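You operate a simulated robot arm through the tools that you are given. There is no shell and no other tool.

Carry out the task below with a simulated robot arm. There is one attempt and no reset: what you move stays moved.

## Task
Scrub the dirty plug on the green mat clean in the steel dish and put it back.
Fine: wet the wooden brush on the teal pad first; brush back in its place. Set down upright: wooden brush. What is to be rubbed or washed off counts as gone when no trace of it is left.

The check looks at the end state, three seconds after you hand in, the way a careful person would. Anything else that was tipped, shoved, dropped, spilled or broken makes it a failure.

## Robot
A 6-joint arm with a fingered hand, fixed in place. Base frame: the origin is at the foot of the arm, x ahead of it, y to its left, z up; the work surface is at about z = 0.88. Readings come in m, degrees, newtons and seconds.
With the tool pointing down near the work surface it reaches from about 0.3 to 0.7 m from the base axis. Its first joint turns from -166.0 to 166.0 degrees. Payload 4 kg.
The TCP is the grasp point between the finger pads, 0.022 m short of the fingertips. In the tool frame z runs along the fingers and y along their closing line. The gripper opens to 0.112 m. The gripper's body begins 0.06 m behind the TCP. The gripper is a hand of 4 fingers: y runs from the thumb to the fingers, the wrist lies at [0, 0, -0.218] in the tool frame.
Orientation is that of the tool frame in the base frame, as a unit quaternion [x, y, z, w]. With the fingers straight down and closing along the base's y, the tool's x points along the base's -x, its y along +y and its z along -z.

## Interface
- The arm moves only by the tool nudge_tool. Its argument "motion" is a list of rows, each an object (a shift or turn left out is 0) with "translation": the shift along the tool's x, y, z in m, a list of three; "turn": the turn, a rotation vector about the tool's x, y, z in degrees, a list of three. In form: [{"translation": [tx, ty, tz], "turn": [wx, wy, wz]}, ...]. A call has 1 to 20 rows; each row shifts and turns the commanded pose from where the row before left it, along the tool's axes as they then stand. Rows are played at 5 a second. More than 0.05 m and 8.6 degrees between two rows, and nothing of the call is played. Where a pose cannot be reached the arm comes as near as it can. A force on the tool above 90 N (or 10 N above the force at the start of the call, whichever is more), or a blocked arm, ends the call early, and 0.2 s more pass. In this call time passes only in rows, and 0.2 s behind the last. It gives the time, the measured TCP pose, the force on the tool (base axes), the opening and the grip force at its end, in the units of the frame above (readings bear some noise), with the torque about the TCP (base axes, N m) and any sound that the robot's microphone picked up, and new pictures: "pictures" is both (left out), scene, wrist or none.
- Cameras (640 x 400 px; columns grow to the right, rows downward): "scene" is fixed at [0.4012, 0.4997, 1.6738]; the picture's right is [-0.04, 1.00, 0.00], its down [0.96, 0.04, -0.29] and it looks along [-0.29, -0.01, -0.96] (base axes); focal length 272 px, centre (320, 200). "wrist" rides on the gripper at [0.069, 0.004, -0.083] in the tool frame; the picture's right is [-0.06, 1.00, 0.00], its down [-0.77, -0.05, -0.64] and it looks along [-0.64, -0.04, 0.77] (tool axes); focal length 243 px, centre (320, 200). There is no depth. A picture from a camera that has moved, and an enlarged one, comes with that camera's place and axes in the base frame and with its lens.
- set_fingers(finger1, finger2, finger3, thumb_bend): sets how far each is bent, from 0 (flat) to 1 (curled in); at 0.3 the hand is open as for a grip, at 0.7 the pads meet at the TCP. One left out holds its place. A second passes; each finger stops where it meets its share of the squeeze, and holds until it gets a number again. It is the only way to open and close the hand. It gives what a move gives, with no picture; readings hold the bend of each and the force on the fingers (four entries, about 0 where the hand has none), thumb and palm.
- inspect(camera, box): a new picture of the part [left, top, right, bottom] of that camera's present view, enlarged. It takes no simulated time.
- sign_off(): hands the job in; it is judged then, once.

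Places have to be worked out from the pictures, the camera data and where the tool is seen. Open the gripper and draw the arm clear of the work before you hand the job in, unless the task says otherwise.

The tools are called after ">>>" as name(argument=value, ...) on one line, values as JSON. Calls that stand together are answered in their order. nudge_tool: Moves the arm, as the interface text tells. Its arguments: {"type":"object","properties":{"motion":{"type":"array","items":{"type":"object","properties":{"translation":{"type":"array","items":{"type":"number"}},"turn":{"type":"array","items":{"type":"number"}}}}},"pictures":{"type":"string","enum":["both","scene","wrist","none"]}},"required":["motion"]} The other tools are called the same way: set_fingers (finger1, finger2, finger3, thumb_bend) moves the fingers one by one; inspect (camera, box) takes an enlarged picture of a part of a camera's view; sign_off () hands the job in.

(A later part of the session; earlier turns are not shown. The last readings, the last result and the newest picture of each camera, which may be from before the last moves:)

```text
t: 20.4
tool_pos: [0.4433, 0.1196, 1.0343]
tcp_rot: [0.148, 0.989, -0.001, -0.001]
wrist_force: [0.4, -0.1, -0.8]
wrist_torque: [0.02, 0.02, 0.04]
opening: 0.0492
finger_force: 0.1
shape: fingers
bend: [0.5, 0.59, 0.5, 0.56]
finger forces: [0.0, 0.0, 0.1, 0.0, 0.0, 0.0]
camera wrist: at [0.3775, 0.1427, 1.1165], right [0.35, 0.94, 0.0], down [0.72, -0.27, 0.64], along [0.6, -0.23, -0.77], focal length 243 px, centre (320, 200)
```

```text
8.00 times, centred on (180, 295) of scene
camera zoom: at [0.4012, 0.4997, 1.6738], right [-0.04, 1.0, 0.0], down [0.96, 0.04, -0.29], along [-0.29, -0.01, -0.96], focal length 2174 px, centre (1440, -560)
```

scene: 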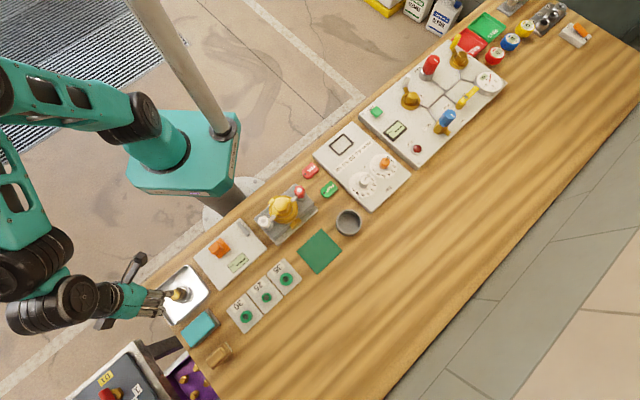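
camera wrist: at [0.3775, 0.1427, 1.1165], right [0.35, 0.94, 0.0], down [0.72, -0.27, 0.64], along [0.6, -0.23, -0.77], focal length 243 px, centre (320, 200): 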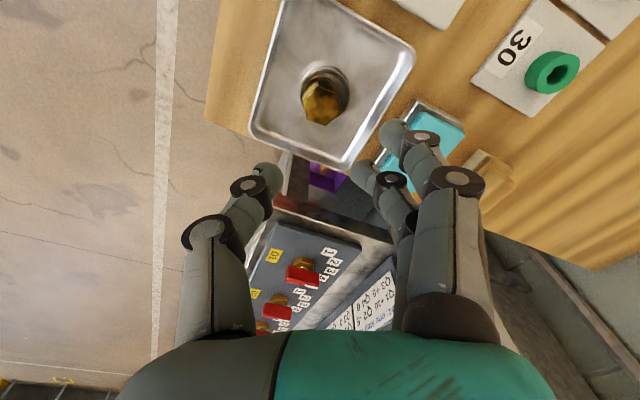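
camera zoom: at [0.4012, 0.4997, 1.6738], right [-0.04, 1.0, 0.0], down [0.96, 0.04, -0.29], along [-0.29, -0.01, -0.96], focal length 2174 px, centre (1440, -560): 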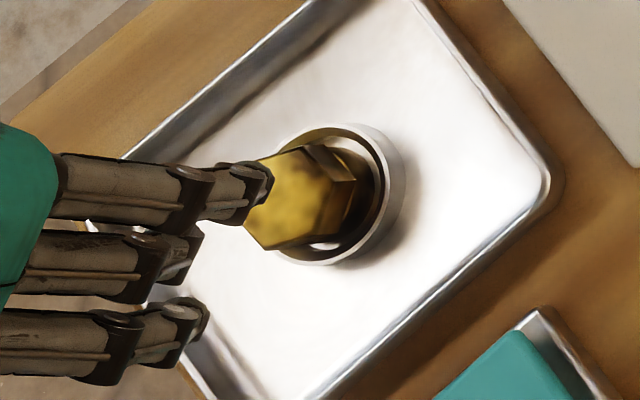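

The plug stands upright in the ring; its stained top is free at about (0.445, 0.123, 0.911). Now I set the hand to a half-open shape and go over the brush, turning the closing line to 45° to match its short side.

>>> set_fingers(finger1=0.5, finger2=0.5, finger3=0.5, thumb_bend=0.5)

>>> nudge_tool(motion=[{"translation": [-0.0202, 0.0332, 0.0068]}, {"translation": [-0.0202, 0.0332, 0.0068]}, {"translation": [-0.0202, 0.0332, 0.0068]}, {"translation": [-0.0202, 0.0332, 0.0068]}, {"translation": [-0.0202, 0.0332, 0.0068]}, {"turn": [0, 0, 7]}, {"turn": [0, 0, 7]}, {"turn": [0, 0, 7]}, {"turn": [0, 0, 7]}], pictures="both")

>>> inspect(camera="wrist", box=[240, 60, 400, 160])

```text
t: 21.4
tool_pos: [0.442, 0.1183, 1.0327]
tcp_rot: [0.148, 0.989, -0.001, 0.0]
wrist_force: [0.3, 0.9, 0.6]
wrist_torque: [0.01, -0.01, 0.01]
opening: 0.0575
finger_force: 0.1
shape: fingers
bend: [0.5, 0.5, 0.5, 0.5]
finger forces: [0.0, 0.0, 0.0, 0.1, 0.0, 0.0]
```

```text
t: 23.4
tool_pos: [0.5888, 0.2485, 1.0]
tcp_rot: [0.383, 0.924, 0.0, -0.001]
wrist_force: [-0.6, -0.1, 0.2]
wrist_torque: [0.02, 0.01, 0.03]
opening: 0.0576
finger_force: 0.0
shape: fingers
bend: [0.5, 0.5, 0.5, 0.5]
finger forces: [0.0, 0.1, 0.0, 0.0, 0.0, 0.0]
camera wrist: at [0.5427, 0.3009, 1.0832], right [0.75, 0.66, 0.0], down [0.51, -0.58, 0.64], along [0.42, -0.48, -0.77], focal length 243 px, centre (320, 200)
```

scene: 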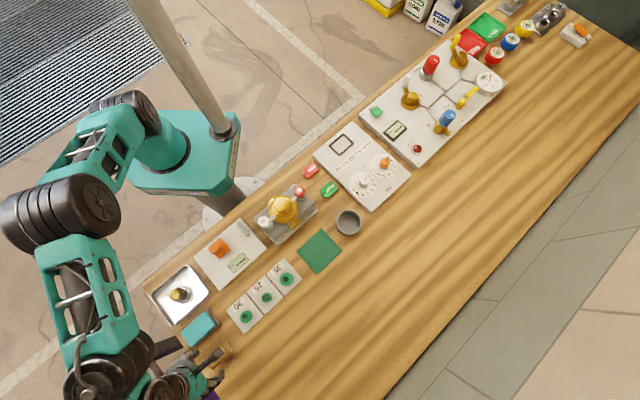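
wrist: 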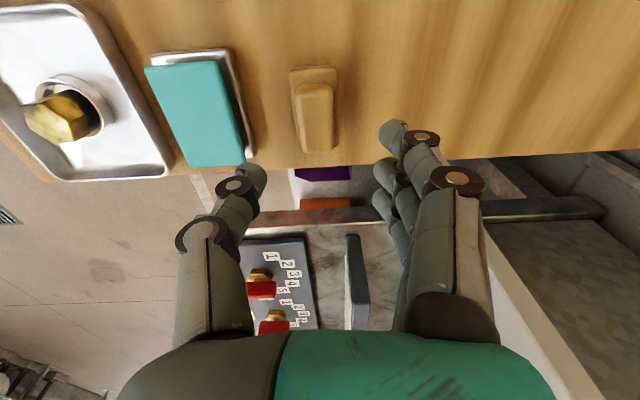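

```text
4.00 times, centred on (320, 110) of wrist
camera zoom: at [0.5427, 0.3009, 1.0832], right [0.75, 0.66, 0.0], down [0.51, -0.58, 0.64], along [0.42, -0.48, -0.77], focal length 970 px, centre (320, 560)
```

zoom: 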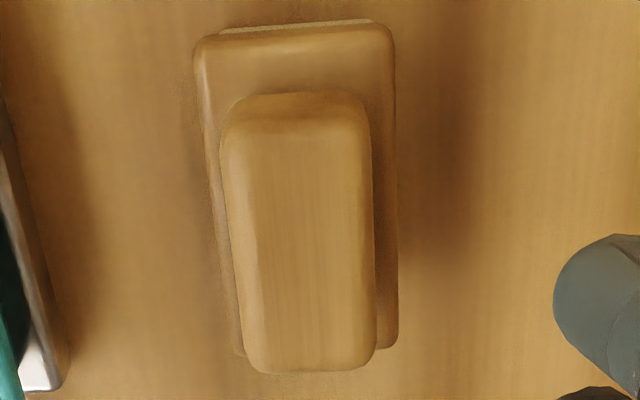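

The brush is aligned with the hand; its grip is ~23 mm wide, offset about (+2.8, −2.3) mm in the tool frame. I centre on it and come down to z≈0.931, so the fingertips stop just above its plate.

>>> nudge_tool(motion=[{"translation": [0.0028, -0.0023, 0.01]}, {"translation": [0, 0, 0.015]}, {"translation": [0, 0, 0.015]}, {"translation": [0, 0, 0.015]}, {"translation": [0, 0, 0.014]}], pictures="wrist")

>>> inspect(camera="wrist", box=[220, 80, 444, 220])

>>> inspect(camera="scene", box=[180, 320, 260, 380])

```text
t: 24.6
tool_pos: [0.5843, 0.2508, 0.9312]
tcp_rot: [0.383, 0.924, -0.001, 0.0]
wrist_force: [0.4, -0.1, 0.8]
wrist_torque: [0.03, -0.02, -0.03]
opening: 0.0576
finger_force: 0.0
shape: fingers
bend: [0.5, 0.5, 0.5, 0.5]
finger forces: [0.0, 0.1, 0.1, 0.0, 0.0, 0.0]
camera wrist: at [0.5388, 0.3012, 1.0146], right [0.75, 0.66, 0.0], down [0.51, -0.58, 0.64], along [0.42, -0.48, -0.77], focal length 243 px, centre (320, 200)
```

wrist: 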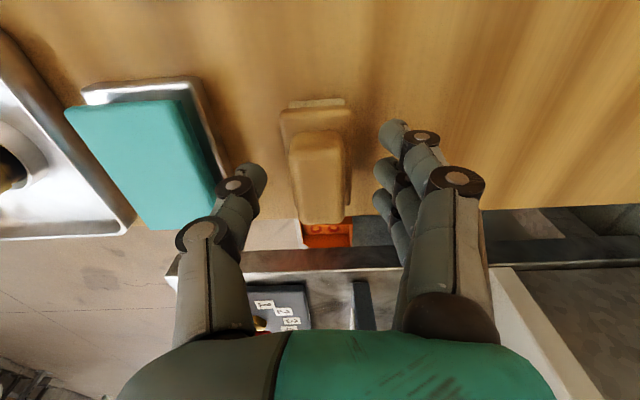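

```text
2.86 times, centred on (332, 150) of wrist
camera zoom: at [0.5388, 0.3012, 1.0146], right [0.75, 0.66, 0.0], down [0.51, -0.58, 0.64], along [0.42, -0.48, -0.77], focal length 693 px, centre (286, 343)
```

zoom: 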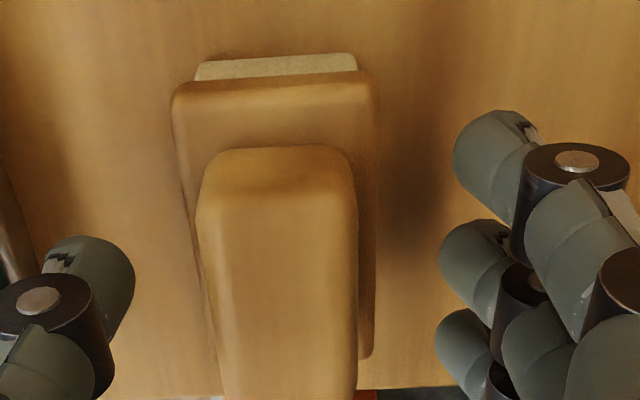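

```text
6.67 times, centred on (220, 350) of scene
camera zoom: at [0.4012, 0.4997, 1.6738], right [-0.04, 1.0, 0.0], down [0.96, 0.04, -0.29], along [-0.29, -0.01, -0.96], focal length 1812 px, centre (987, -800)
```

zoom: 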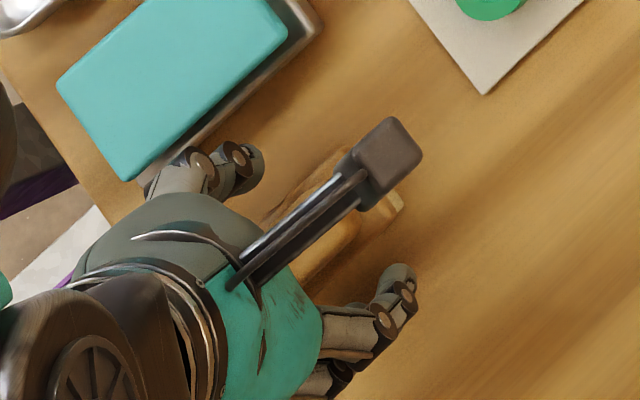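

The brush is centred side-to-side and about 3 mm toward tool −x. I shift that, lower 2 mm more (tips stay above the plate at z≈0.901), bring the thumb in first, then close the three fingers.

>>> nudge_tool(motion=[{"translation": [-0.003, -0.0005, 0.002]}], pictures="none")

>>> set_fingers(thumb_bend=0.615)

>>> set_fingers(finger1=0.7, finger2=0.7, finger3=0.7)

>>> inspect(camera="wrist", box=[220, 80, 444, 220])

```text
t: 25.0
tool_pos: [0.5869, 0.2488, 0.9286]
tcp_rot: [0.383, 0.924, 0.0, 0.0]
wrist_force: [0.7, -0.5, -0.2]
wrist_torque: [0.01, -0.01, -0.03]
opening: 0.0575
finger_force: 0.1
shape: fingers
bend: [0.5, 0.5, 0.5, 0.5]
finger forces: [0.0, 0.0, 0.0, 0.0, 0.0, 0.0]
```

```text
t: 26.0
tool_pos: [0.5862, 0.249, 0.9303]
tcp_rot: [0.383, 0.924, 0.0, 0.0]
wrist_force: [0.7, 0.1, -0.2]
wrist_torque: [0.04, 0.03, -0.02]
opening: 0.0437
finger_force: 0.3
shape: fingers
bend: [0.5, 0.5, 0.5, 0.61]
finger forces: [0.0, 0.0, 0.0, 0.0, 0.0, 0.0]
```

```text
t: 27.0
tool_pos: [0.5877, 0.2489, 0.931]
tcp_rot: [0.383, 0.924, 0.001, -0.001]
wrist_force: [3.3, 1.7, 9.4]
wrist_torque: [0.02, -0.03, 0.03]
opening: 0.0308
finger_force: 10.0
shape: fingers
bend: [0.66, 0.66, 0.66, 0.58]
finger forces: [3.7, 3.7, 4.0, 0.1, 8.1, 0.0]
```

```text
2.86 times, centred on (332, 150) of wrist
camera zoom: at [0.5414, 0.2992, 1.0133], right [0.75, 0.66, 0.0], down [0.51, -0.58, 0.64], along [0.43, -0.48, -0.77], focal length 693 px, centre (286, 343)
```

zoom: 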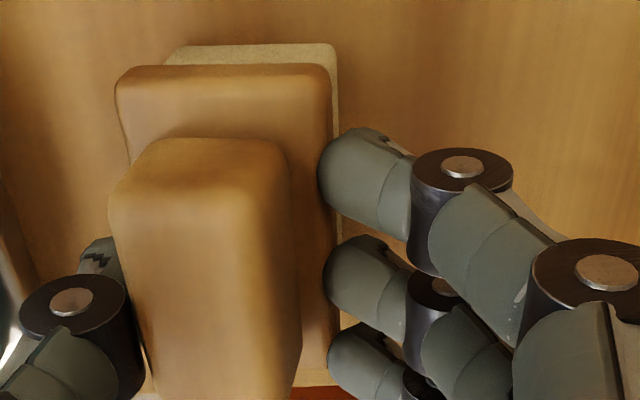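

The fingers met the wider plate rather than the grip, and the brush has shifted and tilted slightly toward the thumb. I reopen the fingers so it settles on its bristles, then look.

>>> set_fingers(finger1=0.6, finger2=0.6, finger3=0.6)

>>> inspect(camera="wrist", box=[220, 80, 444, 220])

```text
t: 28.0
tool_pos: [0.587, 0.2476, 0.9312]
tcp_rot: [0.383, 0.924, 0.0, 0.0]
wrist_force: [-1.3, -0.2, 1.9]
wrist_torque: [-0.08, 0.02, -0.02]
opening: 0.033
finger_force: 2.7
shape: fingers
bend: [0.59, 0.59, 0.59, 0.6]
finger forces: [0.3, 0.4, 0.4, 0.0, 3.6, 0.0]
```

```text
2.86 times, centred on (332, 150) of wrist
camera zoom: at [0.5412, 0.2991, 1.0128], right [0.75, 0.66, 0.0], down [0.51, -0.58, 0.64], along [0.42, -0.48, -0.77], focal length 693 px, centre (286, 343)
```

zoom: 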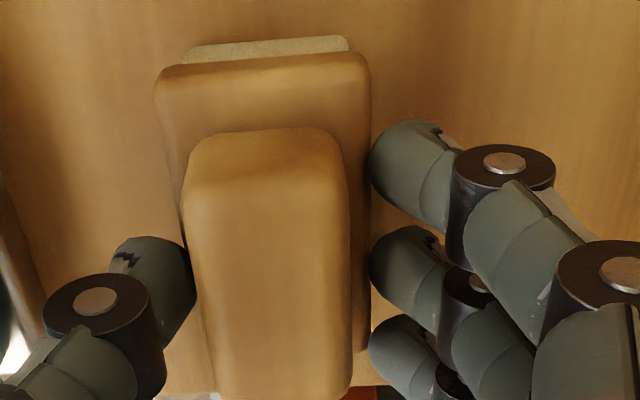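

The brush is nearly back on its bristles with the fingers touching the plate's edges, so the tips reach lower than I assumed. I open further and raise the hand.

>>> set_fingers(finger1=0.53, finger2=0.53, finger3=0.53, thumb_bend=0.53)

>>> inspect(camera="wrist", box=[220, 80, 444, 220])

```text
t: 29.0
tool_pos: [0.5871, 0.2483, 0.9298]
tcp_rot: [0.383, 0.924, 0.0, -0.001]
wrist_force: [0.0, 0.1, 0.2]
wrist_torque: [0.01, -0.01, 0.03]
opening: 0.0485
finger_force: 0.1
shape: fingers
bend: [0.53, 0.53, 0.53, 0.53]
finger forces: [0.0, 0.0, 0.0, 0.0, 0.0, 0.0]
```

```text
2.86 times, centred on (332, 150) of wrist
camera zoom: at [0.5413, 0.2991, 1.0128], right [0.75, 0.66, 0.0], down [0.51, -0.58, 0.64], along [0.42, -0.48, -0.77], focal length 693 px, centre (286, 343)
```

zoom: 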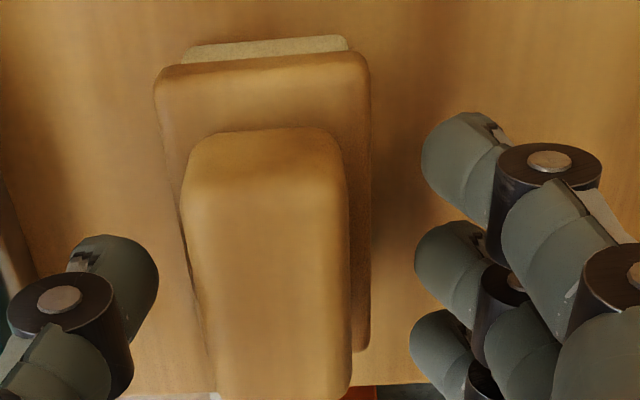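

The brush is flat again, moved only ~2 mm toward the thumb. I raise the hand 8 mm, recentre, and then close in small steps while watching opening and forces.

>>> nudge_tool(motion=[{"translation": [0, 0, -0.004]}, {"translation": [0, -0.002, -0.004]}], pictures="none")

>>> set_fingers(finger1=0.6, finger2=0.6, finger3=0.6, thumb_bend=0.6)

>>> inspect(camera="wrist", box=[220, 80, 444, 220])

```text
t: 29.6
tool_pos: [0.5862, 0.2449, 0.9374]
tcp_rot: [0.383, 0.924, 0.0, 0.001]
wrist_force: [0.3, -0.8, 0.9]
wrist_torque: [0.0, -0.03, 0.0]
opening: 0.0485
finger_force: 0.0
shape: fingers
bend: [0.53, 0.53, 0.53, 0.53]
finger forces: [0.0, 0.0, 0.0, 0.1, 0.0, 0.0]
```

```text
t: 30.6
tool_pos: [0.5857, 0.2467, 0.9361]
tcp_rot: [0.382, 0.924, 0.0, 0.0]
wrist_force: [0.2, -0.4, -0.2]
wrist_torque: [-0.01, 0.0, 0.01]
opening: 0.0314
finger_force: 0.1
shape: fingers
bend: [0.6, 0.6, 0.6, 0.6]
finger forces: [0.0, 0.1, 0.0, 0.0, 0.1, 0.1]
```

```text
2.86 times, centred on (332, 150) of wrist
camera zoom: at [0.5403, 0.2971, 1.02], right [0.75, 0.66, 0.0], down [0.51, -0.58, 0.64], along [0.42, -0.48, -0.77], focal length 693 px, centre (286, 343)
```

zoom: 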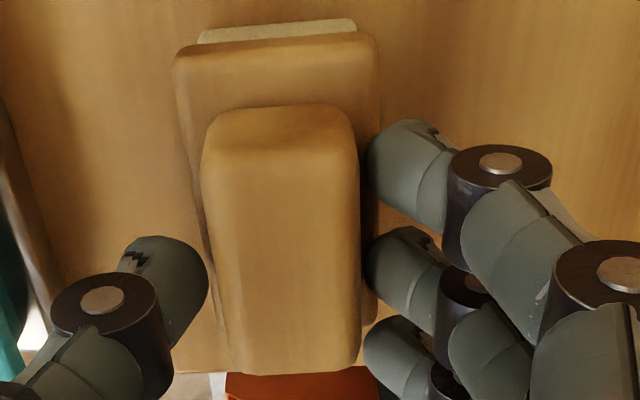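

Now the fingertips pass above the plate with no contact and the grip block is centred between thumb and fingers. I close fully.

>>> set_fingers(finger1=0.7, finger2=0.7, finger3=0.7, thumb_bend=0.7)

>>> inspect(camera="wrist", box=[220, 80, 444, 220])

```text
t: 31.6
tool_pos: [0.5867, 0.2467, 0.9376]
tcp_rot: [0.383, 0.924, 0.0, 0.0]
wrist_force: [0.0, -0.2, 0.0]
wrist_torque: [0.01, 0.01, 0.03]
opening: 0.0237
finger_force: 9.2
shape: fingers
bend: [0.65, 0.65, 0.65, 0.65]
finger forces: [3.0, 3.5, 2.6, 0.0, 9.4, 0.0]
```

```text
2.86 times, centred on (332, 150) of wrist
camera zoom: at [0.5403, 0.2971, 1.02], right [0.75, 0.66, 0.0], down [0.51, -0.58, 0.64], along [0.42, -0.48, -0.77], focal length 693 px, centre (286, 343)
```

zoom: 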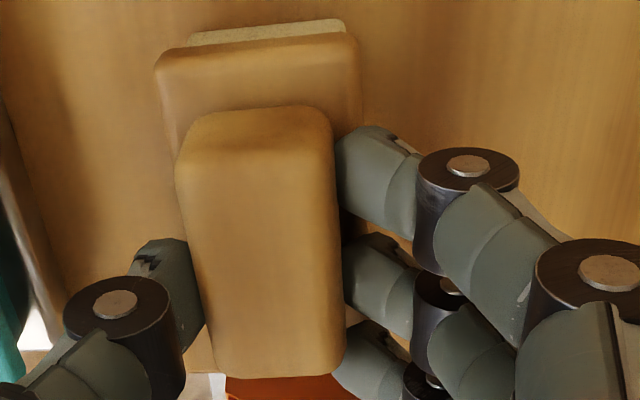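

Solid grip: opening 23.7 mm, thumb 9 N against ~3 N on each finger. I lift slowly and check that the brush hangs level.

>>> nudge_tool(motion=[{"translation": [0, 0, -0.004]}, {"translation": [0, 0, -0.008]}, {"translation": [0, 0, -0.015]}, {"translation": [0, 0, -0.02]}], pictures="wrist")

>>> inspect(camera="wrist", box=[220, 80, 444, 220])

>>> inspect(camera="scene", box=[160, 310, 260, 385])

```text
t: 32.6
tool_pos: [0.5861, 0.2459, 0.9848]
tcp_rot: [0.382, 0.924, -0.001, 0.0]
wrist_force: [0.2, -0.7, 0.4]
wrist_torque: [0.04, 0.04, 0.04]
opening: 0.0241
finger_force: 9.4
shape: fingers
bend: [0.65, 0.65, 0.65, 0.65]
finger forces: [3.1, 3.6, 2.6, 0.0, 9.5, 0.0]
camera wrist: at [0.5403, 0.297, 1.0675], right [0.75, 0.66, 0.0], down [0.51, -0.58, 0.64], along [0.42, -0.48, -0.77], focal length 243 px, centre (320, 200)
```

wrist: 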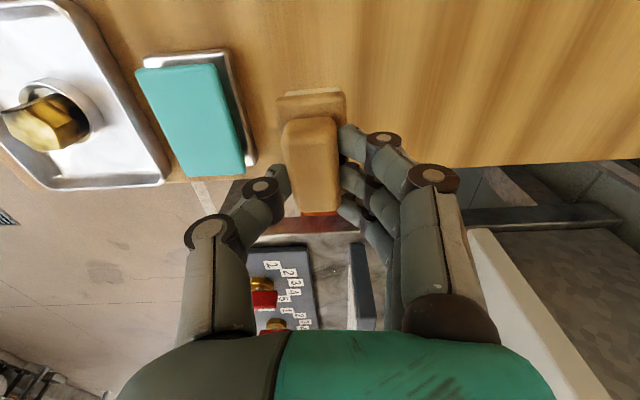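

```text
2.86 times, centred on (332, 150) of wrist
camera zoom: at [0.5403, 0.297, 1.0675], right [0.75, 0.66, 0.0], down [0.51, -0.58, 0.64], along [0.42, -0.48, -0.77], focal length 693 px, centre (286, 343)
```

zoom: 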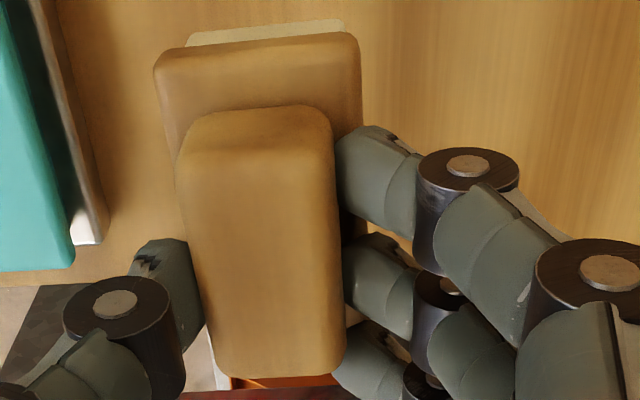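

```text
5.33 times, centred on (210, 348) of scene
camera zoom: at [0.4012, 0.4997, 1.6738], right [-0.04, 1.0, 0.0], down [0.96, 0.04, -0.29], along [-0.29, -0.01, -0.96], focal length 1449 px, centre (907, -587)
```

zoom: 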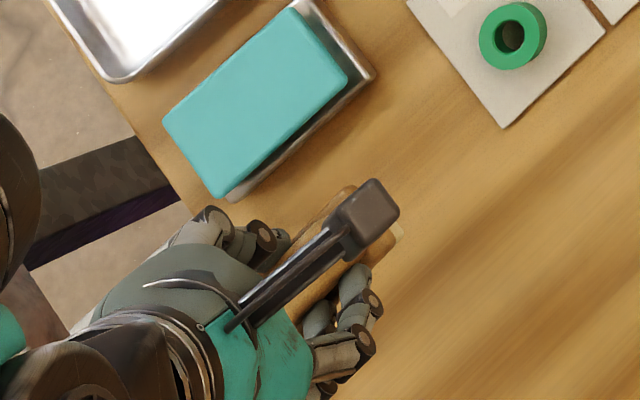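

The brush hangs level in the hand, its bristle bottom ~57 mm below the TCP. I move it over the teal pad, bristles still ~2 cm above it.

>>> nudge_tool(motion=[{"translation": [0.0012, -0.02, 0]}, {"translation": [0.0012, -0.02, 0]}, {"translation": [0.0012, -0.02, 0]}, {"translation": [0.0013, -0.0198, 0]}], pictures="both")

>>> inspect(camera="wrist", box=[220, 80, 444, 220])

>>> inspect(camera="scene", box=[150, 290, 250, 365])

```text
t: 33.6
tool_pos: [0.5268, 0.1931, 0.9837]
tcp_rot: [0.382, 0.924, 0.0, 0.0]
wrist_force: [0.1, 0.0, -0.4]
wrist_torque: [-0.02, 0.02, -0.02]
opening: 0.0238
finger_force: 9.4
shape: fingers
bend: [0.65, 0.65, 0.65, 0.65]
finger forces: [3.1, 3.4, 2.6, 0.0, 9.4, 0.0]
camera wrist: at [0.4808, 0.2442, 1.0663], right [0.75, 0.66, 0.0], down [0.51, -0.58, 0.64], along [0.42, -0.48, -0.77], focal length 243 px, centre (320, 200)
```

scene: 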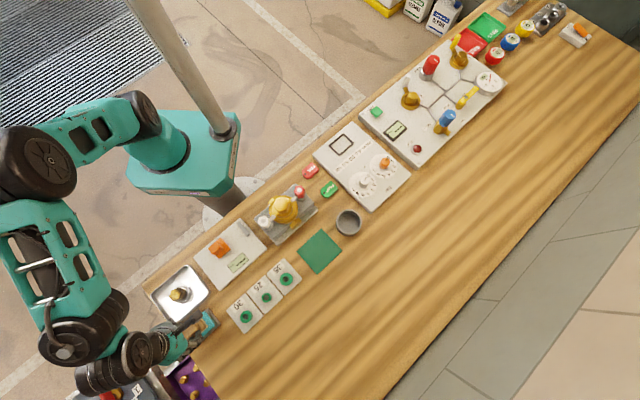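
wrist: 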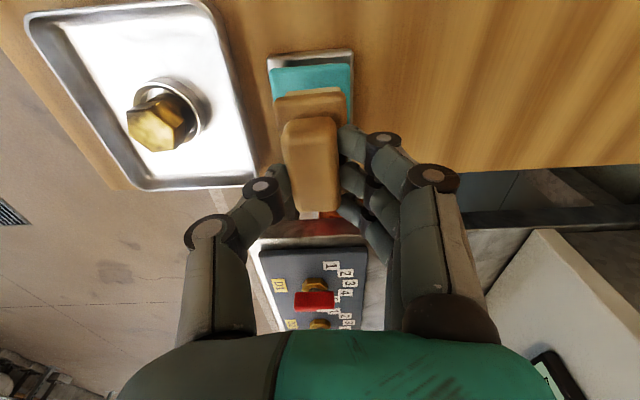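

```text
2.86 times, centred on (332, 150) of wrist
camera zoom: at [0.4808, 0.2442, 1.0663], right [0.75, 0.66, 0.0], down [0.51, -0.58, 0.64], along [0.42, -0.48, -0.77], focal length 693 px, centre (286, 343)
```

zoom: 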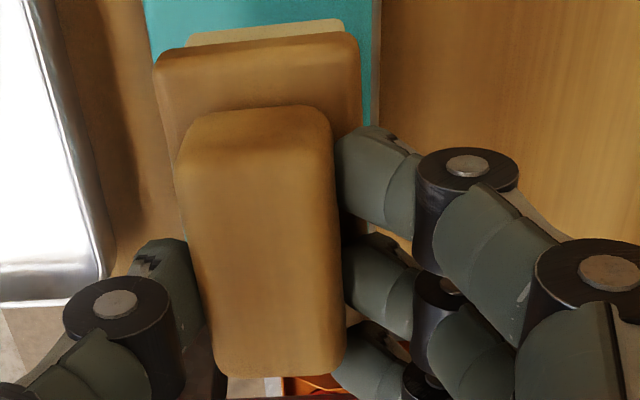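

```text
5.33 times, centred on (200, 328) of scene
camera zoom: at [0.4012, 0.4997, 1.6738], right [-0.04, 1.0, 0.0], down [0.96, 0.04, -0.29], along [-0.29, -0.01, -0.96], focal length 1449 px, centre (960, -480)
```

zoom: 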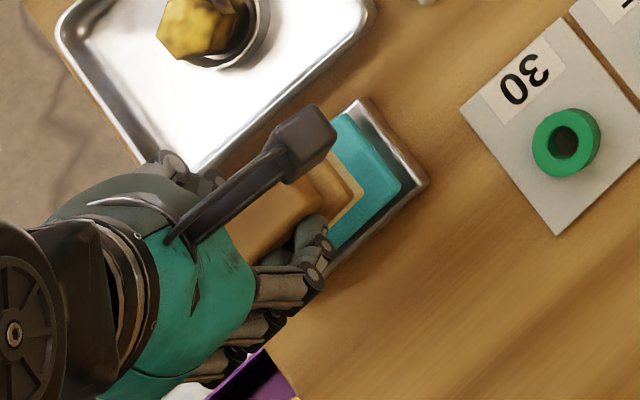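

The brush is aligned over the pad. I lower it until the bristles touch, in small steps with force checks.

>>> nudge_tool(motion=[{"translation": [0, 0, 0.006]}, {"translation": [0, 0, 0.006]}, {"translation": [0, 0, 0.003]}], pictures="none")

>>> nudge_tool(motion=[{"translation": [0, 0, 0.002]}, {"translation": [0, 0, 0.002]}], pictures="none")

```text
t: 34.4
tool_pos: [0.5273, 0.1941, 0.9699]
tcp_rot: [0.382, 0.924, -0.001, 0.0]
wrist_force: [-0.3, -1.0, -0.5]
wrist_torque: [-0.03, -0.02, -0.03]
opening: 0.0236
finger_force: 9.1
shape: fingers
bend: [0.65, 0.65, 0.65, 0.65]
finger forces: [3.1, 3.5, 2.6, 0.0, 9.4, 0.0]
```

```text
t: 35.0
tool_pos: [0.5273, 0.1938, 0.9646]
tcp_rot: [0.382, 0.924, 0.0, 0.0]
wrist_force: [-0.1, 0.2, 0.0]
wrist_torque: [0.0, 0.01, 0.02]
opening: 0.0238
finger_force: 9.4
shape: fingers
bend: [0.65, 0.65, 0.65, 0.65]
finger forces: [3.0, 3.6, 2.6, 0.1, 9.7, 0.1]
```

No contact yet at z≈0.965. I continue down in 1 mm steps.

>>> nudge_tool(motion=[{"translation": [0, 0, 0.001]}, {"translation": [0, 0, 0.001]}, {"translation": [0, 0, 0.001]}], pictures="none")

>>> inspect(camera="wrist", box=[240, 50, 400, 150])

```text
t: 35.8
tool_pos: [0.5268, 0.193, 0.9625]
tcp_rot: [0.383, 0.924, 0.0, 0.0]
wrist_force: [-0.1, -0.2, 0.8]
wrist_torque: [0.03, -0.02, -0.02]
opening: 0.0236
finger_force: 9.5
shape: fingers
bend: [0.65, 0.65, 0.65, 0.65]
finger forces: [3.4, 3.8, 2.7, 0.0, 9.4, 0.0]
```

```text
4.00 times, centred on (320, 100) of wrist
camera zoom: at [0.481, 0.2447, 1.0454], right [0.75, 0.66, 0.0], down [0.51, -0.58, 0.64], along [0.42, -0.48, -0.77], focal length 970 px, centre (320, 600)
```

zoom: 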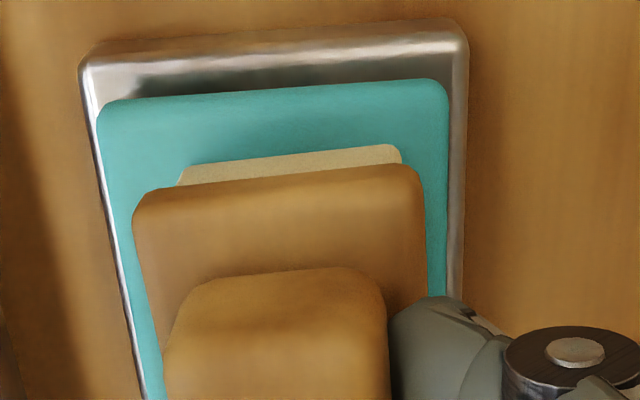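

The bristles are at the pad's surface. I press a little further and watch the force.

>>> nudge_tool(motion=[{"translation": [0, 0, 0.001]}, {"translation": [0, 0, 0.001]}], pictures="none")

>>> nudge_tool(motion=[{"translation": [0, 0, 0.001]}, {"translation": [0, 0, 0.001]}], pictures="none")

```text
t: 36.4
tool_pos: [0.5272, 0.1938, 0.9623]
tcp_rot: [0.382, 0.924, -0.001, 0.0]
wrist_force: [-0.2, -0.1, 1.4]
wrist_torque: [-0.03, 0.05, -0.02]
opening: 0.0235
finger_force: 10.5
shape: fingers
bend: [0.65, 0.65, 0.65, 0.65]
finger forces: [3.2, 3.8, 2.7, 0.0, 9.8, 0.1]
```

```text
t: 37.0
tool_pos: [0.5277, 0.1941, 0.9588]
tcp_rot: [0.383, 0.924, -0.001, 0.0]
wrist_force: [0.7, 1.4, 1.9]
wrist_torque: [0.02, 0.01, 0.0]
opening: 0.0238
finger_force: 9.7
shape: fingers
bend: [0.65, 0.65, 0.65, 0.65]
finger forces: [3.5, 4.0, 2.8, 0.0, 9.6, 0.0]
```

Light pressure of ~2 N is established. I press slightly more and rub a few millimetres back and forth to soak the bristles.

>>> nudge_tool(motion=[{"translation": [0, 0, 0.001]}, {"translation": [0.002, 0, 0]}, {"translation": [0.002, 0, 0]}, {"translation": [-0.002, 0, 0]}, {"translation": [-0.002, 0, 0]}, {"translation": [0.002, 0, 0]}, {"translation": [0.002, 0, 0]}, {"translation": [-0.002, 0, 0]}, {"translation": [-0.002, 0, 0]}, {"translation": [0, 0, 0]}, {"translation": [0, 0, 0]}], pictures="none")

>>> inspect(camera="wrist", box=[240, 50, 400, 150])

```text
t: 39.4
tool_pos: [0.5256, 0.1939, 0.9581]
tcp_rot: [0.382, 0.924, 0.001, 0.0]
wrist_force: [-0.6, -0.3, 0.8]
wrist_torque: [-0.07, 0.02, 0.02]
opening: 0.0233
finger_force: 9.7
shape: fingers
bend: [0.65, 0.65, 0.66, 0.66]
finger forces: [3.3, 4.4, 2.8, 0.1, 10.1, 0.0]
```

```text
4.00 times, centred on (320, 100) of wrist
camera zoom: at [0.48, 0.2447, 1.0414], right [0.75, 0.66, 0.0], down [0.51, -0.58, 0.64], along [0.42, -0.48, -0.77], focal length 970 px, centre (320, 600)
```

zoom: 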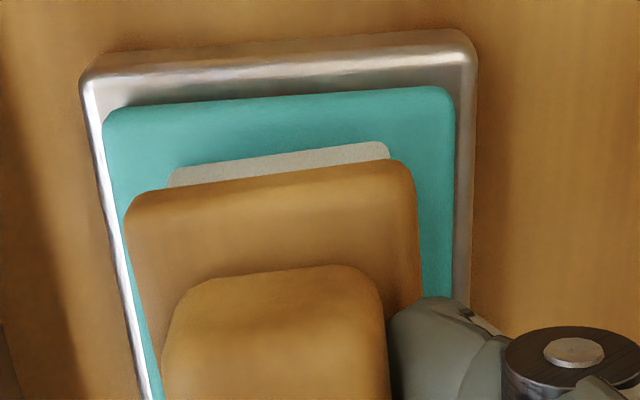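

The bristles turned from tan to a wet grey, so the brush is wet. I lift it off the pad and carry it above the plug in the dish.

>>> nudge_tool(motion=[{"translation": [0, 0, -0.005]}, {"translation": [0, 0, -0.01]}, {"translation": [0, 0, -0.015]}, {"translation": [0, 0, -0.015]}, {"translation": [0.0013, -0.0174, 0]}, {"translation": [0.0013, -0.0174, 0]}, {"translation": [0.0013, -0.0173, 0]}, {"translation": [0.0013, -0.0173, 0]}, {"translation": [0.0014, -0.0173, 0]}, {"translation": [0.0014, -0.0173, 0]}], pictures="both")

>>> inspect(camera="wrist", box=[220, 60, 444, 200])

>>> inspect(camera="scene", box=[140, 260, 220, 320])

```text
t: 41.6
tool_pos: [0.4466, 0.1261, 1.0024]
tcp_rot: [0.382, 0.924, 0.0, -0.001]
wrist_force: [-0.2, -0.1, -1.6]
wrist_torque: [0.01, 0.03, 0.02]
opening: 0.0233
finger_force: 9.7
shape: fingers
bend: [0.65, 0.65, 0.66, 0.66]
finger forces: [3.0, 4.4, 2.6, 0.0, 9.8, 0.0]
camera wrist: at [0.4005, 0.1766, 1.0852], right [0.75, 0.66, 0.0], down [0.51, -0.58, 0.64], along [0.42, -0.48, -0.77], focal length 243 px, centre (320, 200)
```

scene: 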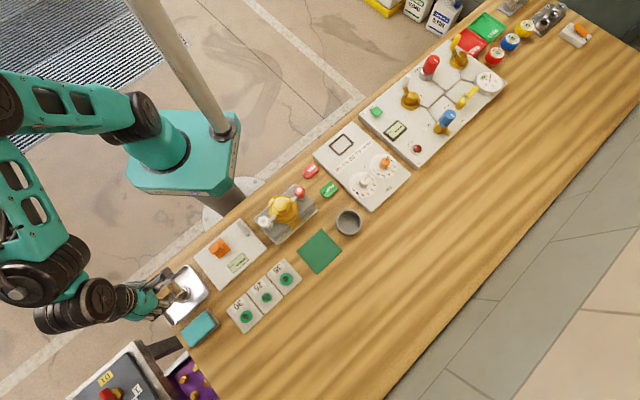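
wrist: 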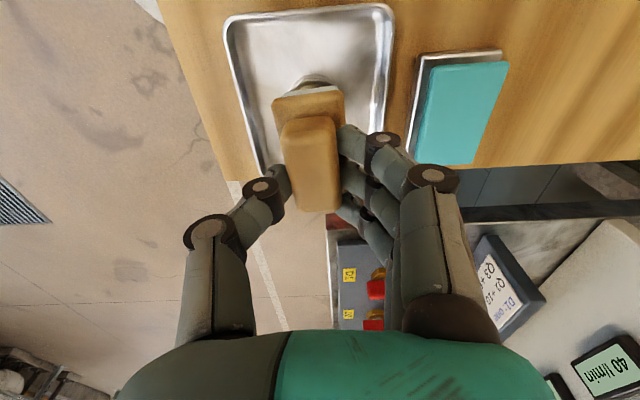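

```text
2.86 times, centred on (332, 130) of wrist
camera zoom: at [0.4005, 0.1766, 1.0852], right [0.75, 0.66, 0.0], down [0.51, -0.58, 0.64], along [0.42, -0.48, -0.77], focal length 693 px, centre (286, 400)
```

zoom: 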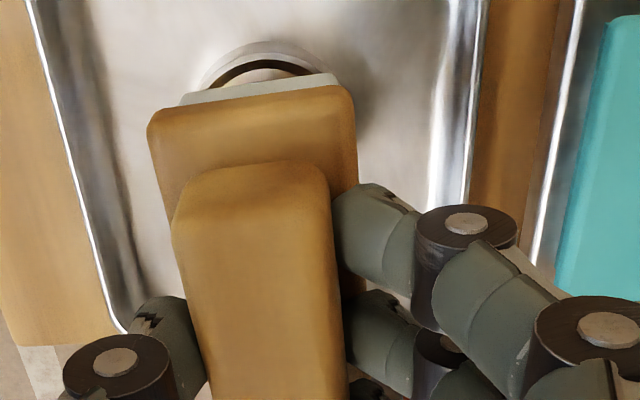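

```text
6.67 times, centred on (180, 290) of scene
camera zoom: at [0.4012, 0.4997, 1.6738], right [-0.04, 1.0, 0.0], down [0.96, 0.04, -0.29], along [-0.29, -0.01, -0.96], focal length 1812 px, centre (1253, -400)
```

zoom: 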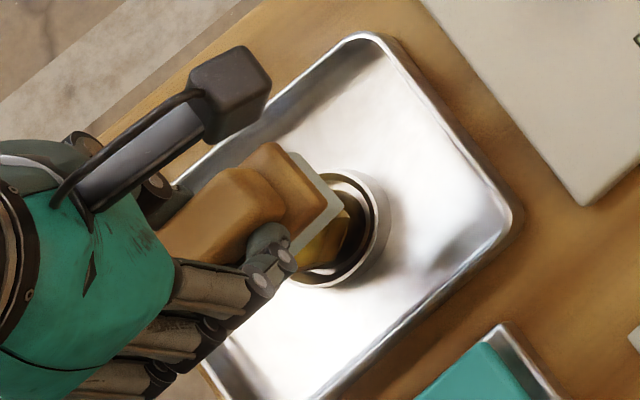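

The brush is over the plug. I lower toward contact, expected near z≈0.968, in small steps.

>>> nudge_tool(motion=[{"translation": [0, 0, 0.01]}, {"translation": [0, 0, 0.01]}, {"translation": [0, 0, 0.008]}], pictures="none")

>>> nudge_tool(motion=[{"translation": [0, 0, 0.001]}, {"translation": [0, 0, 0.001]}, {"translation": [0, 0, 0.001]}], pictures="none")

>>> nudge_tool(motion=[{"translation": [0, 0, 0.001]}, {"translation": [0, 0, 0.001]}], pictures="none")

```text
t: 42.4
tool_pos: [0.4465, 0.1247, 0.974]
tcp_rot: [0.383, 0.924, 0.0, -0.001]
wrist_force: [0.0, -0.8, 0.2]
wrist_torque: [-0.03, 0.04, -0.03]
opening: 0.0237
finger_force: 10.5
shape: fingers
bend: [0.65, 0.65, 0.66, 0.66]
finger forces: [3.0, 4.5, 2.7, 0.1, 9.7, 0.0]
```

```text
t: 43.2
tool_pos: [0.4465, 0.126, 0.9712]
tcp_rot: [0.383, 0.924, 0.0, 0.0]
wrist_force: [-0.2, -1.1, 1.8]
wrist_torque: [0.01, 0.05, 0.01]
opening: 0.0233
finger_force: 9.9
shape: fingers
bend: [0.65, 0.65, 0.66, 0.66]
finger forces: [3.2, 4.6, 2.8, 0.0, 9.7, 0.1]
```

```text
t: 43.8
tool_pos: [0.4474, 0.1266, 0.9706]
tcp_rot: [0.383, 0.924, 0.0, 0.001]
wrist_force: [0.6, 0.1, 14.5]
wrist_torque: [-0.07, 0.1, -0.01]
opening: 0.0227
finger_force: 11.9
shape: fingers
bend: [0.67, 0.66, 0.67, 0.66]
finger forces: [4.0, 5.4, 2.7, 0.0, 11.9, 0.1]
```

Firm contact at z≈0.970 with ~14 N, which is more than I want. I back off 1 mm and check.

>>> nudge_tool(motion=[{"translation": [0, 0, -0.001]}], pictures="none")

>>> inspect(camera="wrist", box=[220, 60, 444, 200])

>>> inspect(camera="scene", box=[140, 260, 220, 320])

```text
t: 44.2
tool_pos: [0.4467, 0.126, 0.9704]
tcp_rot: [0.382, 0.924, 0.001, 0.0]
wrist_force: [1.3, -0.6, 10.9]
wrist_torque: [-0.02, 0.0, 0.01]
opening: 0.023
finger_force: 11.5
shape: fingers
bend: [0.67, 0.66, 0.67, 0.66]
finger forces: [4.1, 5.3, 3.0, 0.0, 10.3, 0.0]
```

```text
2.86 times, centred on (332, 130) of wrist
camera zoom: at [0.4009, 0.1775, 1.0528], right [0.75, 0.66, 0.0], down [0.51, -0.58, 0.64], along [0.42, -0.48, -0.77], focal length 693 px, centre (286, 400)
```

zoom: 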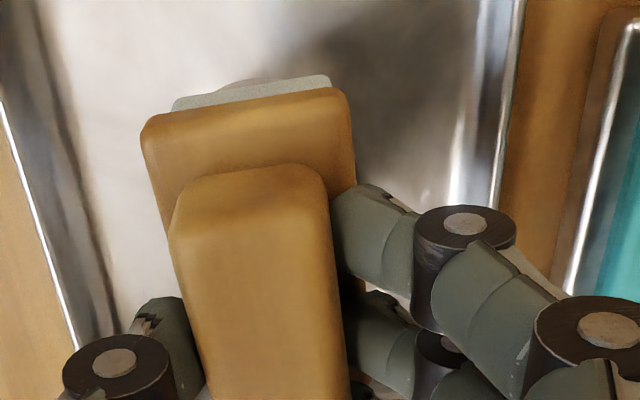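

```text
6.67 times, centred on (180, 290) of scene
camera zoom: at [0.4012, 0.4997, 1.6738], right [-0.04, 1.0, 0.0], down [0.96, 0.04, -0.29], along [-0.29, -0.01, -0.96], focal length 1812 px, centre (1253, -400)
```

zoom: 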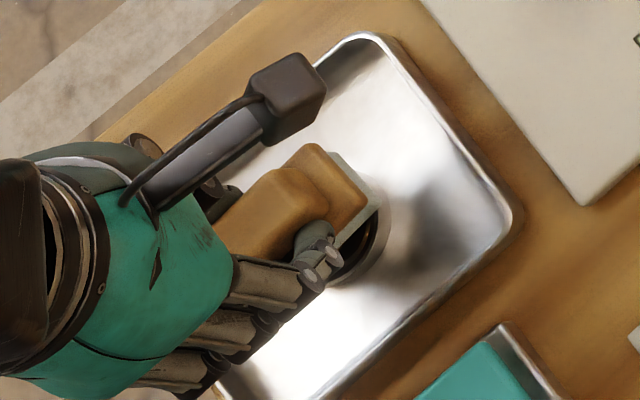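

Still ~11 N; I raise 1 mm more for a lighter touch, then make short strokes along the brush's length.

>>> nudge_tool(motion=[{"translation": [0, 0, -0.001]}, {"translation": [0.003, 0, 0]}, {"translation": [0.003, 0, 0]}, {"translation": [-0.003, 0, 0]}, {"translation": [-0.003, 0, 0]}, {"translation": [-0.003, 0, 0]}, {"translation": [-0.003, 0, 0]}, {"translation": [0.003, 0, 0]}, {"translation": [0.003, 0, 0]}], pictures="none")

>>> inspect(camera="scene", box=[140, 260, 220, 320])

>>> inspect(camera="wrist", box=[220, 60, 444, 200])

```text
t: 46.2
tool_pos: [0.4466, 0.1259, 0.9721]
tcp_rot: [0.382, 0.924, 0.001, -0.001]
wrist_force: [-0.2, 0.2, -0.7]
wrist_torque: [0.0, -0.02, 0.0]
opening: 0.0232
finger_force: 10.3
shape: fingers
bend: [0.66, 0.65, 0.67, 0.66]
finger forces: [3.1, 4.6, 2.3, 0.1, 9.1, 0.1]
```

```text
6.67 times, centred on (180, 290) of scene
camera zoom: at [0.4012, 0.4997, 1.6738], right [-0.04, 1.0, 0.0], down [0.96, 0.04, -0.29], along [-0.29, -0.01, -0.96], focal length 1812 px, centre (1253, -400)
```

zoom: 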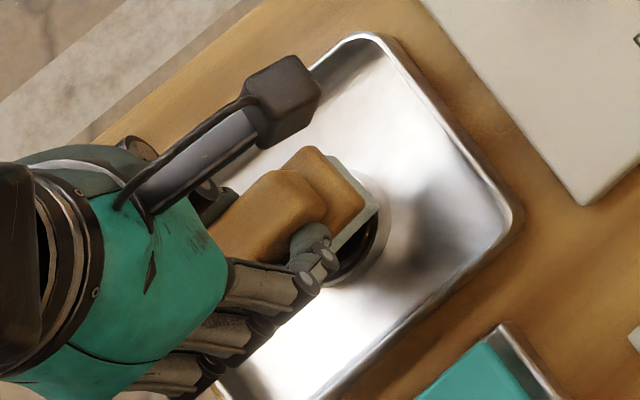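

```text
2.86 times, centred on (332, 130) of wrist
camera zoom: at [0.4018, 0.1771, 1.0549], right [0.75, 0.66, 0.0], down [0.51, -0.58, 0.64], along [0.42, -0.48, -0.77], focal length 693 px, centre (286, 400)
```

zoom: 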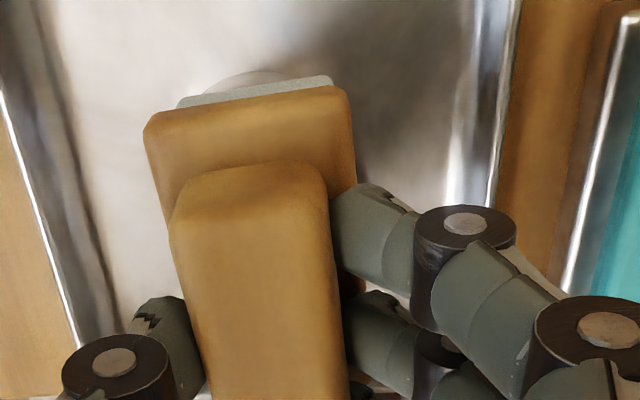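

At z=0.971 contact is lost; the contact range is narrow. I lower by 0.7 mm and stroke again while reading the force.

>>> nudge_tool(motion=[{"translation": [0, 0, 0.0007]}, {"translation": [0, 0, 0]}], pictures="none")

>>> nudge_tool(motion=[{"translation": [0, 0, 0.0005]}, {"translation": [0, 0, 0]}], pictures="none")

```text
t: 46.8
tool_pos: [0.4474, 0.1253, 0.9724]
tcp_rot: [0.382, 0.924, 0.0, 0.0]
wrist_force: [0.5, -0.2, -0.2]
wrist_torque: [-0.02, -0.01, -0.01]
opening: 0.0229
finger_force: 9.6
shape: fingers
bend: [0.66, 0.65, 0.67, 0.66]
finger forces: [3.1, 4.6, 2.5, 0.0, 9.0, 0.0]
```

```text
t: 47.4
tool_pos: [0.4472, 0.1261, 0.9721]
tcp_rot: [0.383, 0.924, 0.0, 0.0]
wrist_force: [1.2, 0.0, 1.0]
wrist_torque: [0.02, 0.01, -0.02]
opening: 0.0229
finger_force: 9.9
shape: fingers
bend: [0.66, 0.65, 0.67, 0.66]
finger forces: [3.2, 4.8, 2.5, 0.0, 9.0, 0.0]
```

Light contact now (~1.5 N). I add 0.4 mm and stroke back and forth along the brush's length, then a pass shifted to each side.

>>> nudge_tool(motion=[{"translation": [0, 0, 0.0004]}, {"translation": [0.004, 0, 0]}, {"translation": [0.004, 0, 0]}, {"translation": [-0.004, 0, 0]}, {"translation": [-0.004, 0, 0]}, {"translation": [-0.004, 0, 0]}, {"translation": [-0.004, 0, 0]}, {"translation": [0.004, 0, 0]}, {"translation": [0.004, 0, 0]}, {"translation": [0.004, 0, 0]}, {"translation": [0.004, 0, 0]}, {"translation": [-0.004, 0, 0]}, {"translation": [-0.004, 0, 0]}, {"translation": [-0.004, 0, 0]}, {"translation": [-0.004, 0, 0]}, {"translation": [0.004, 0, 0]}, {"translation": [0.004, 0, 0]}], pictures="none")

>>> inspect(camera="wrist", box=[220, 60, 444, 200])

>>> inspect(camera="scene", box=[140, 260, 220, 320])

```text
t: 51.0
tool_pos: [0.4482, 0.1257, 0.9704]
tcp_rot: [0.382, 0.924, 0.0, 0.0]
wrist_force: [0.9, -1.1, 6.5]
wrist_torque: [-0.02, -0.03, 0.02]
opening: 0.0226
finger_force: 10.5
shape: fingers
bend: [0.66, 0.66, 0.68, 0.67]
finger forces: [3.4, 4.9, 2.7, 0.0, 9.4, 0.0]
```

```text
2.86 times, centred on (332, 130) of wrist
camera zoom: at [0.4017, 0.1774, 1.0528], right [0.75, 0.66, 0.0], down [0.51, -0.58, 0.64], along [0.42, -0.48, -0.77], focal length 693 px, centre (286, 400)
```

zoom: 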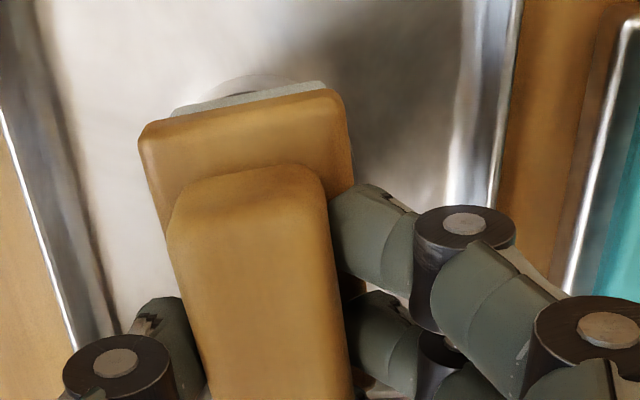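

```text
6.67 times, centred on (180, 290) of scene
camera zoom: at [0.4012, 0.4997, 1.6738], right [-0.04, 1.0, 0.0], down [0.96, 0.04, -0.29], along [-0.29, -0.01, -0.96], focal length 1812 px, centre (1253, -400)
```

zoom: 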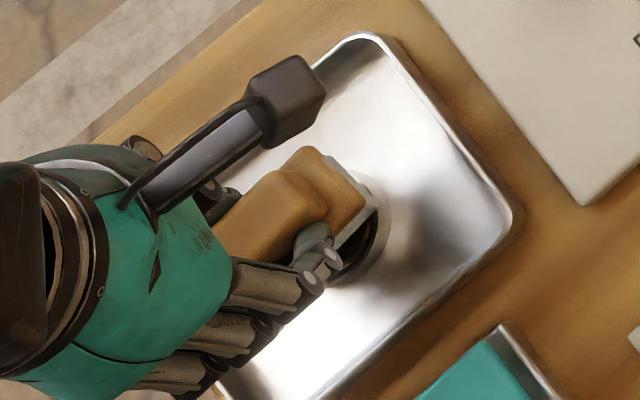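

Force is ~6 N and the brush is holding. I lift and step aside to see how much of the dirt is gone.

>>> nudge_tool(motion=[{"translation": [0, 0, -0.01]}, {"translation": [0, 0, -0.015]}, {"translation": [0, 0.02, -0.015]}, {"translation": [0, 0.03, 0]}, {"translation": [0, 0.03, 0]}], pictures="wrist")

>>> inspect(camera="wrist", box=[60, 50, 220, 150])

>>> inspect(camera="scene", box=[155, 275, 203, 311])

```text
t: 52.2
tool_pos: [0.5071, 0.1819, 1.0101]
tcp_rot: [0.383, 0.924, -0.001, -0.001]
wrist_force: [0.0, -0.1, -1.1]
wrist_torque: [0.02, -0.02, 0.0]
opening: 0.0227
finger_force: 8.2
shape: fingers
bend: [0.66, 0.66, 0.68, 0.66]
finger forces: [3.2, 4.5, 2.1, 0.0, 8.6, 0.1]
camera wrist: at [0.4605, 0.2337, 1.0937], right [0.75, 0.66, 0.0], down [0.51, -0.58, 0.64], along [0.42, -0.48, -0.77], focal length 243 px, centre (320, 200)
```

wrist: 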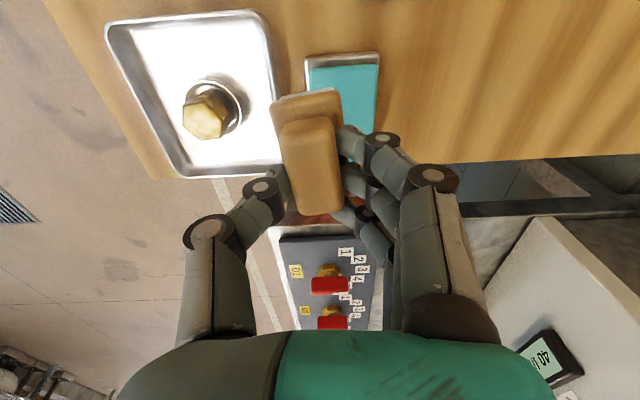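

```text
4.00 times, centred on (140, 100) of wrist
camera zoom: at [0.4605, 0.2337, 1.0937], right [0.75, 0.66, 0.0], down [0.51, -0.58, 0.64], along [0.42, -0.48, -0.77], focal length 970 px, centre (1040, 600)
```

zoom: 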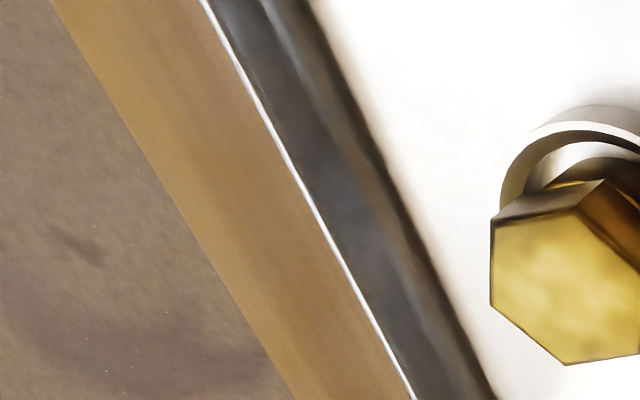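

```text
11.11 times, centred on (179, 293) of scene
camera zoom: at [0.4012, 0.4997, 1.6738], right [-0.04, 1.0, 0.0], down [0.96, 0.04, -0.29], along [-0.29, -0.01, -0.96], focal length 3019 px, centre (1887, -833)
```

zoom: 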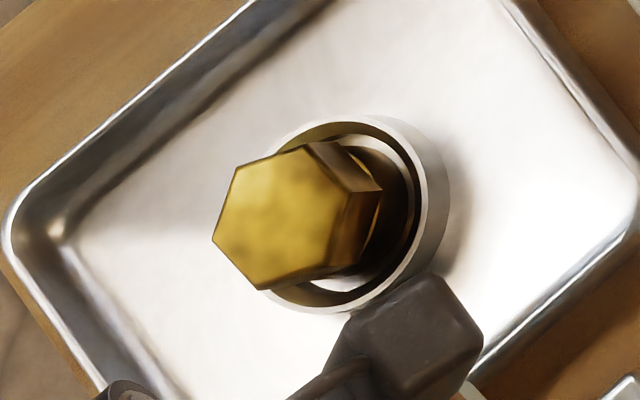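

The stains are clearly fading but not gone; scrubbing works. I return over the plug (which slid ~4 mm within the ring) and stroke more, with passes shifted to each side.

>>> nudge_tool(motion=[{"translation": [0, -0.03, 0]}, {"translation": [0, -0.03, 0]}, {"translation": [-0.0028, -0.0228, 0.01]}, {"translation": [0, 0, 0.015]}, {"translation": [0, 0, 0.0125]}, {"translation": [0, 0, 0.0015]}, {"translation": [0, 0, 0.001]}], pictures="none")

```text
t: 53.8
tool_pos: [0.4465, 0.1209, 0.9703]
tcp_rot: [0.383, 0.924, 0.0, 0.001]
wrist_force: [-0.1, -0.8, 0.8]
wrist_torque: [-0.03, 0.07, -0.01]
opening: 0.0227
finger_force: 8.7
shape: fingers
bend: [0.66, 0.66, 0.68, 0.66]
finger forces: [3.0, 4.4, 1.8, 0.0, 8.6, 0.0]
```

Contact is light (~1 N). I renew the squeeze on the grip first, then lower 0.6 mm and stroke.

>>> set_fingers(finger1=0.75, finger2=0.75, finger3=0.75, thumb_bend=0.75)

>>> nudge_tool(motion=[{"translation": [0, 0, 0.0006]}, {"translation": [0.004, 0, 0]}, {"translation": [0.004, 0, 0]}, {"translation": [-0.004, 0, 0]}, {"translation": [-0.004, 0, 0]}, {"translation": [-0.004, 0, 0]}, {"translation": [-0.004, 0, 0]}, {"translation": [0.004, 0, 0]}, {"translation": [0.004, 0, 0]}, {"translation": [0.004, 0, 0]}, {"translation": [0.004, 0, 0]}, {"translation": [-0.004, 0, 0]}, {"translation": [-0.004, 0, 0]}, {"translation": [-0.004, 0, 0]}, {"translation": [-0.004, 0, 0]}, {"translation": [0.004, 0, 0]}, {"translation": [0.004, 0, 0]}], pictures="none")

>>> inspect(camera="wrist", box=[220, 60, 444, 200])

```text
t: 54.8
tool_pos: [0.448, 0.1224, 0.9713]
tcp_rot: [0.382, 0.924, 0.0, 0.0]
wrist_force: [1.0, 1.0, -0.9]
wrist_torque: [0.01, -0.02, -0.02]
opening: 0.0218
finger_force: 17.0
shape: fingers
bend: [0.71, 0.71, 0.74, 0.66]
finger forces: [6.4, 8.6, 2.7, 0.0, 16.4, 0.0]
```

```text
t: 58.4
tool_pos: [0.4479, 0.1212, 0.9691]
tcp_rot: [0.383, 0.924, 0.0, 0.0]
wrist_force: [1.0, -1.1, 4.9]
wrist_torque: [-0.11, 0.06, 0.05]
opening: 0.021
finger_force: 17.8
shape: fingers
bend: [0.72, 0.71, 0.74, 0.66]
finger forces: [6.4, 8.8, 2.8, 0.0, 17.1, 0.0]
```

```text
2.86 times, centred on (332, 130) of wrist
camera zoom: at [0.401, 0.1723, 1.0521], right [0.75, 0.66, 0.0], down [0.51, -0.58, 0.64], along [0.42, -0.48, -0.77], focal length 693 px, centre (286, 400)
```

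zoom: 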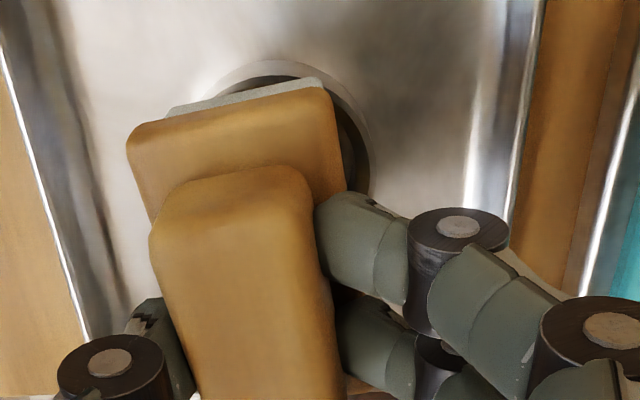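

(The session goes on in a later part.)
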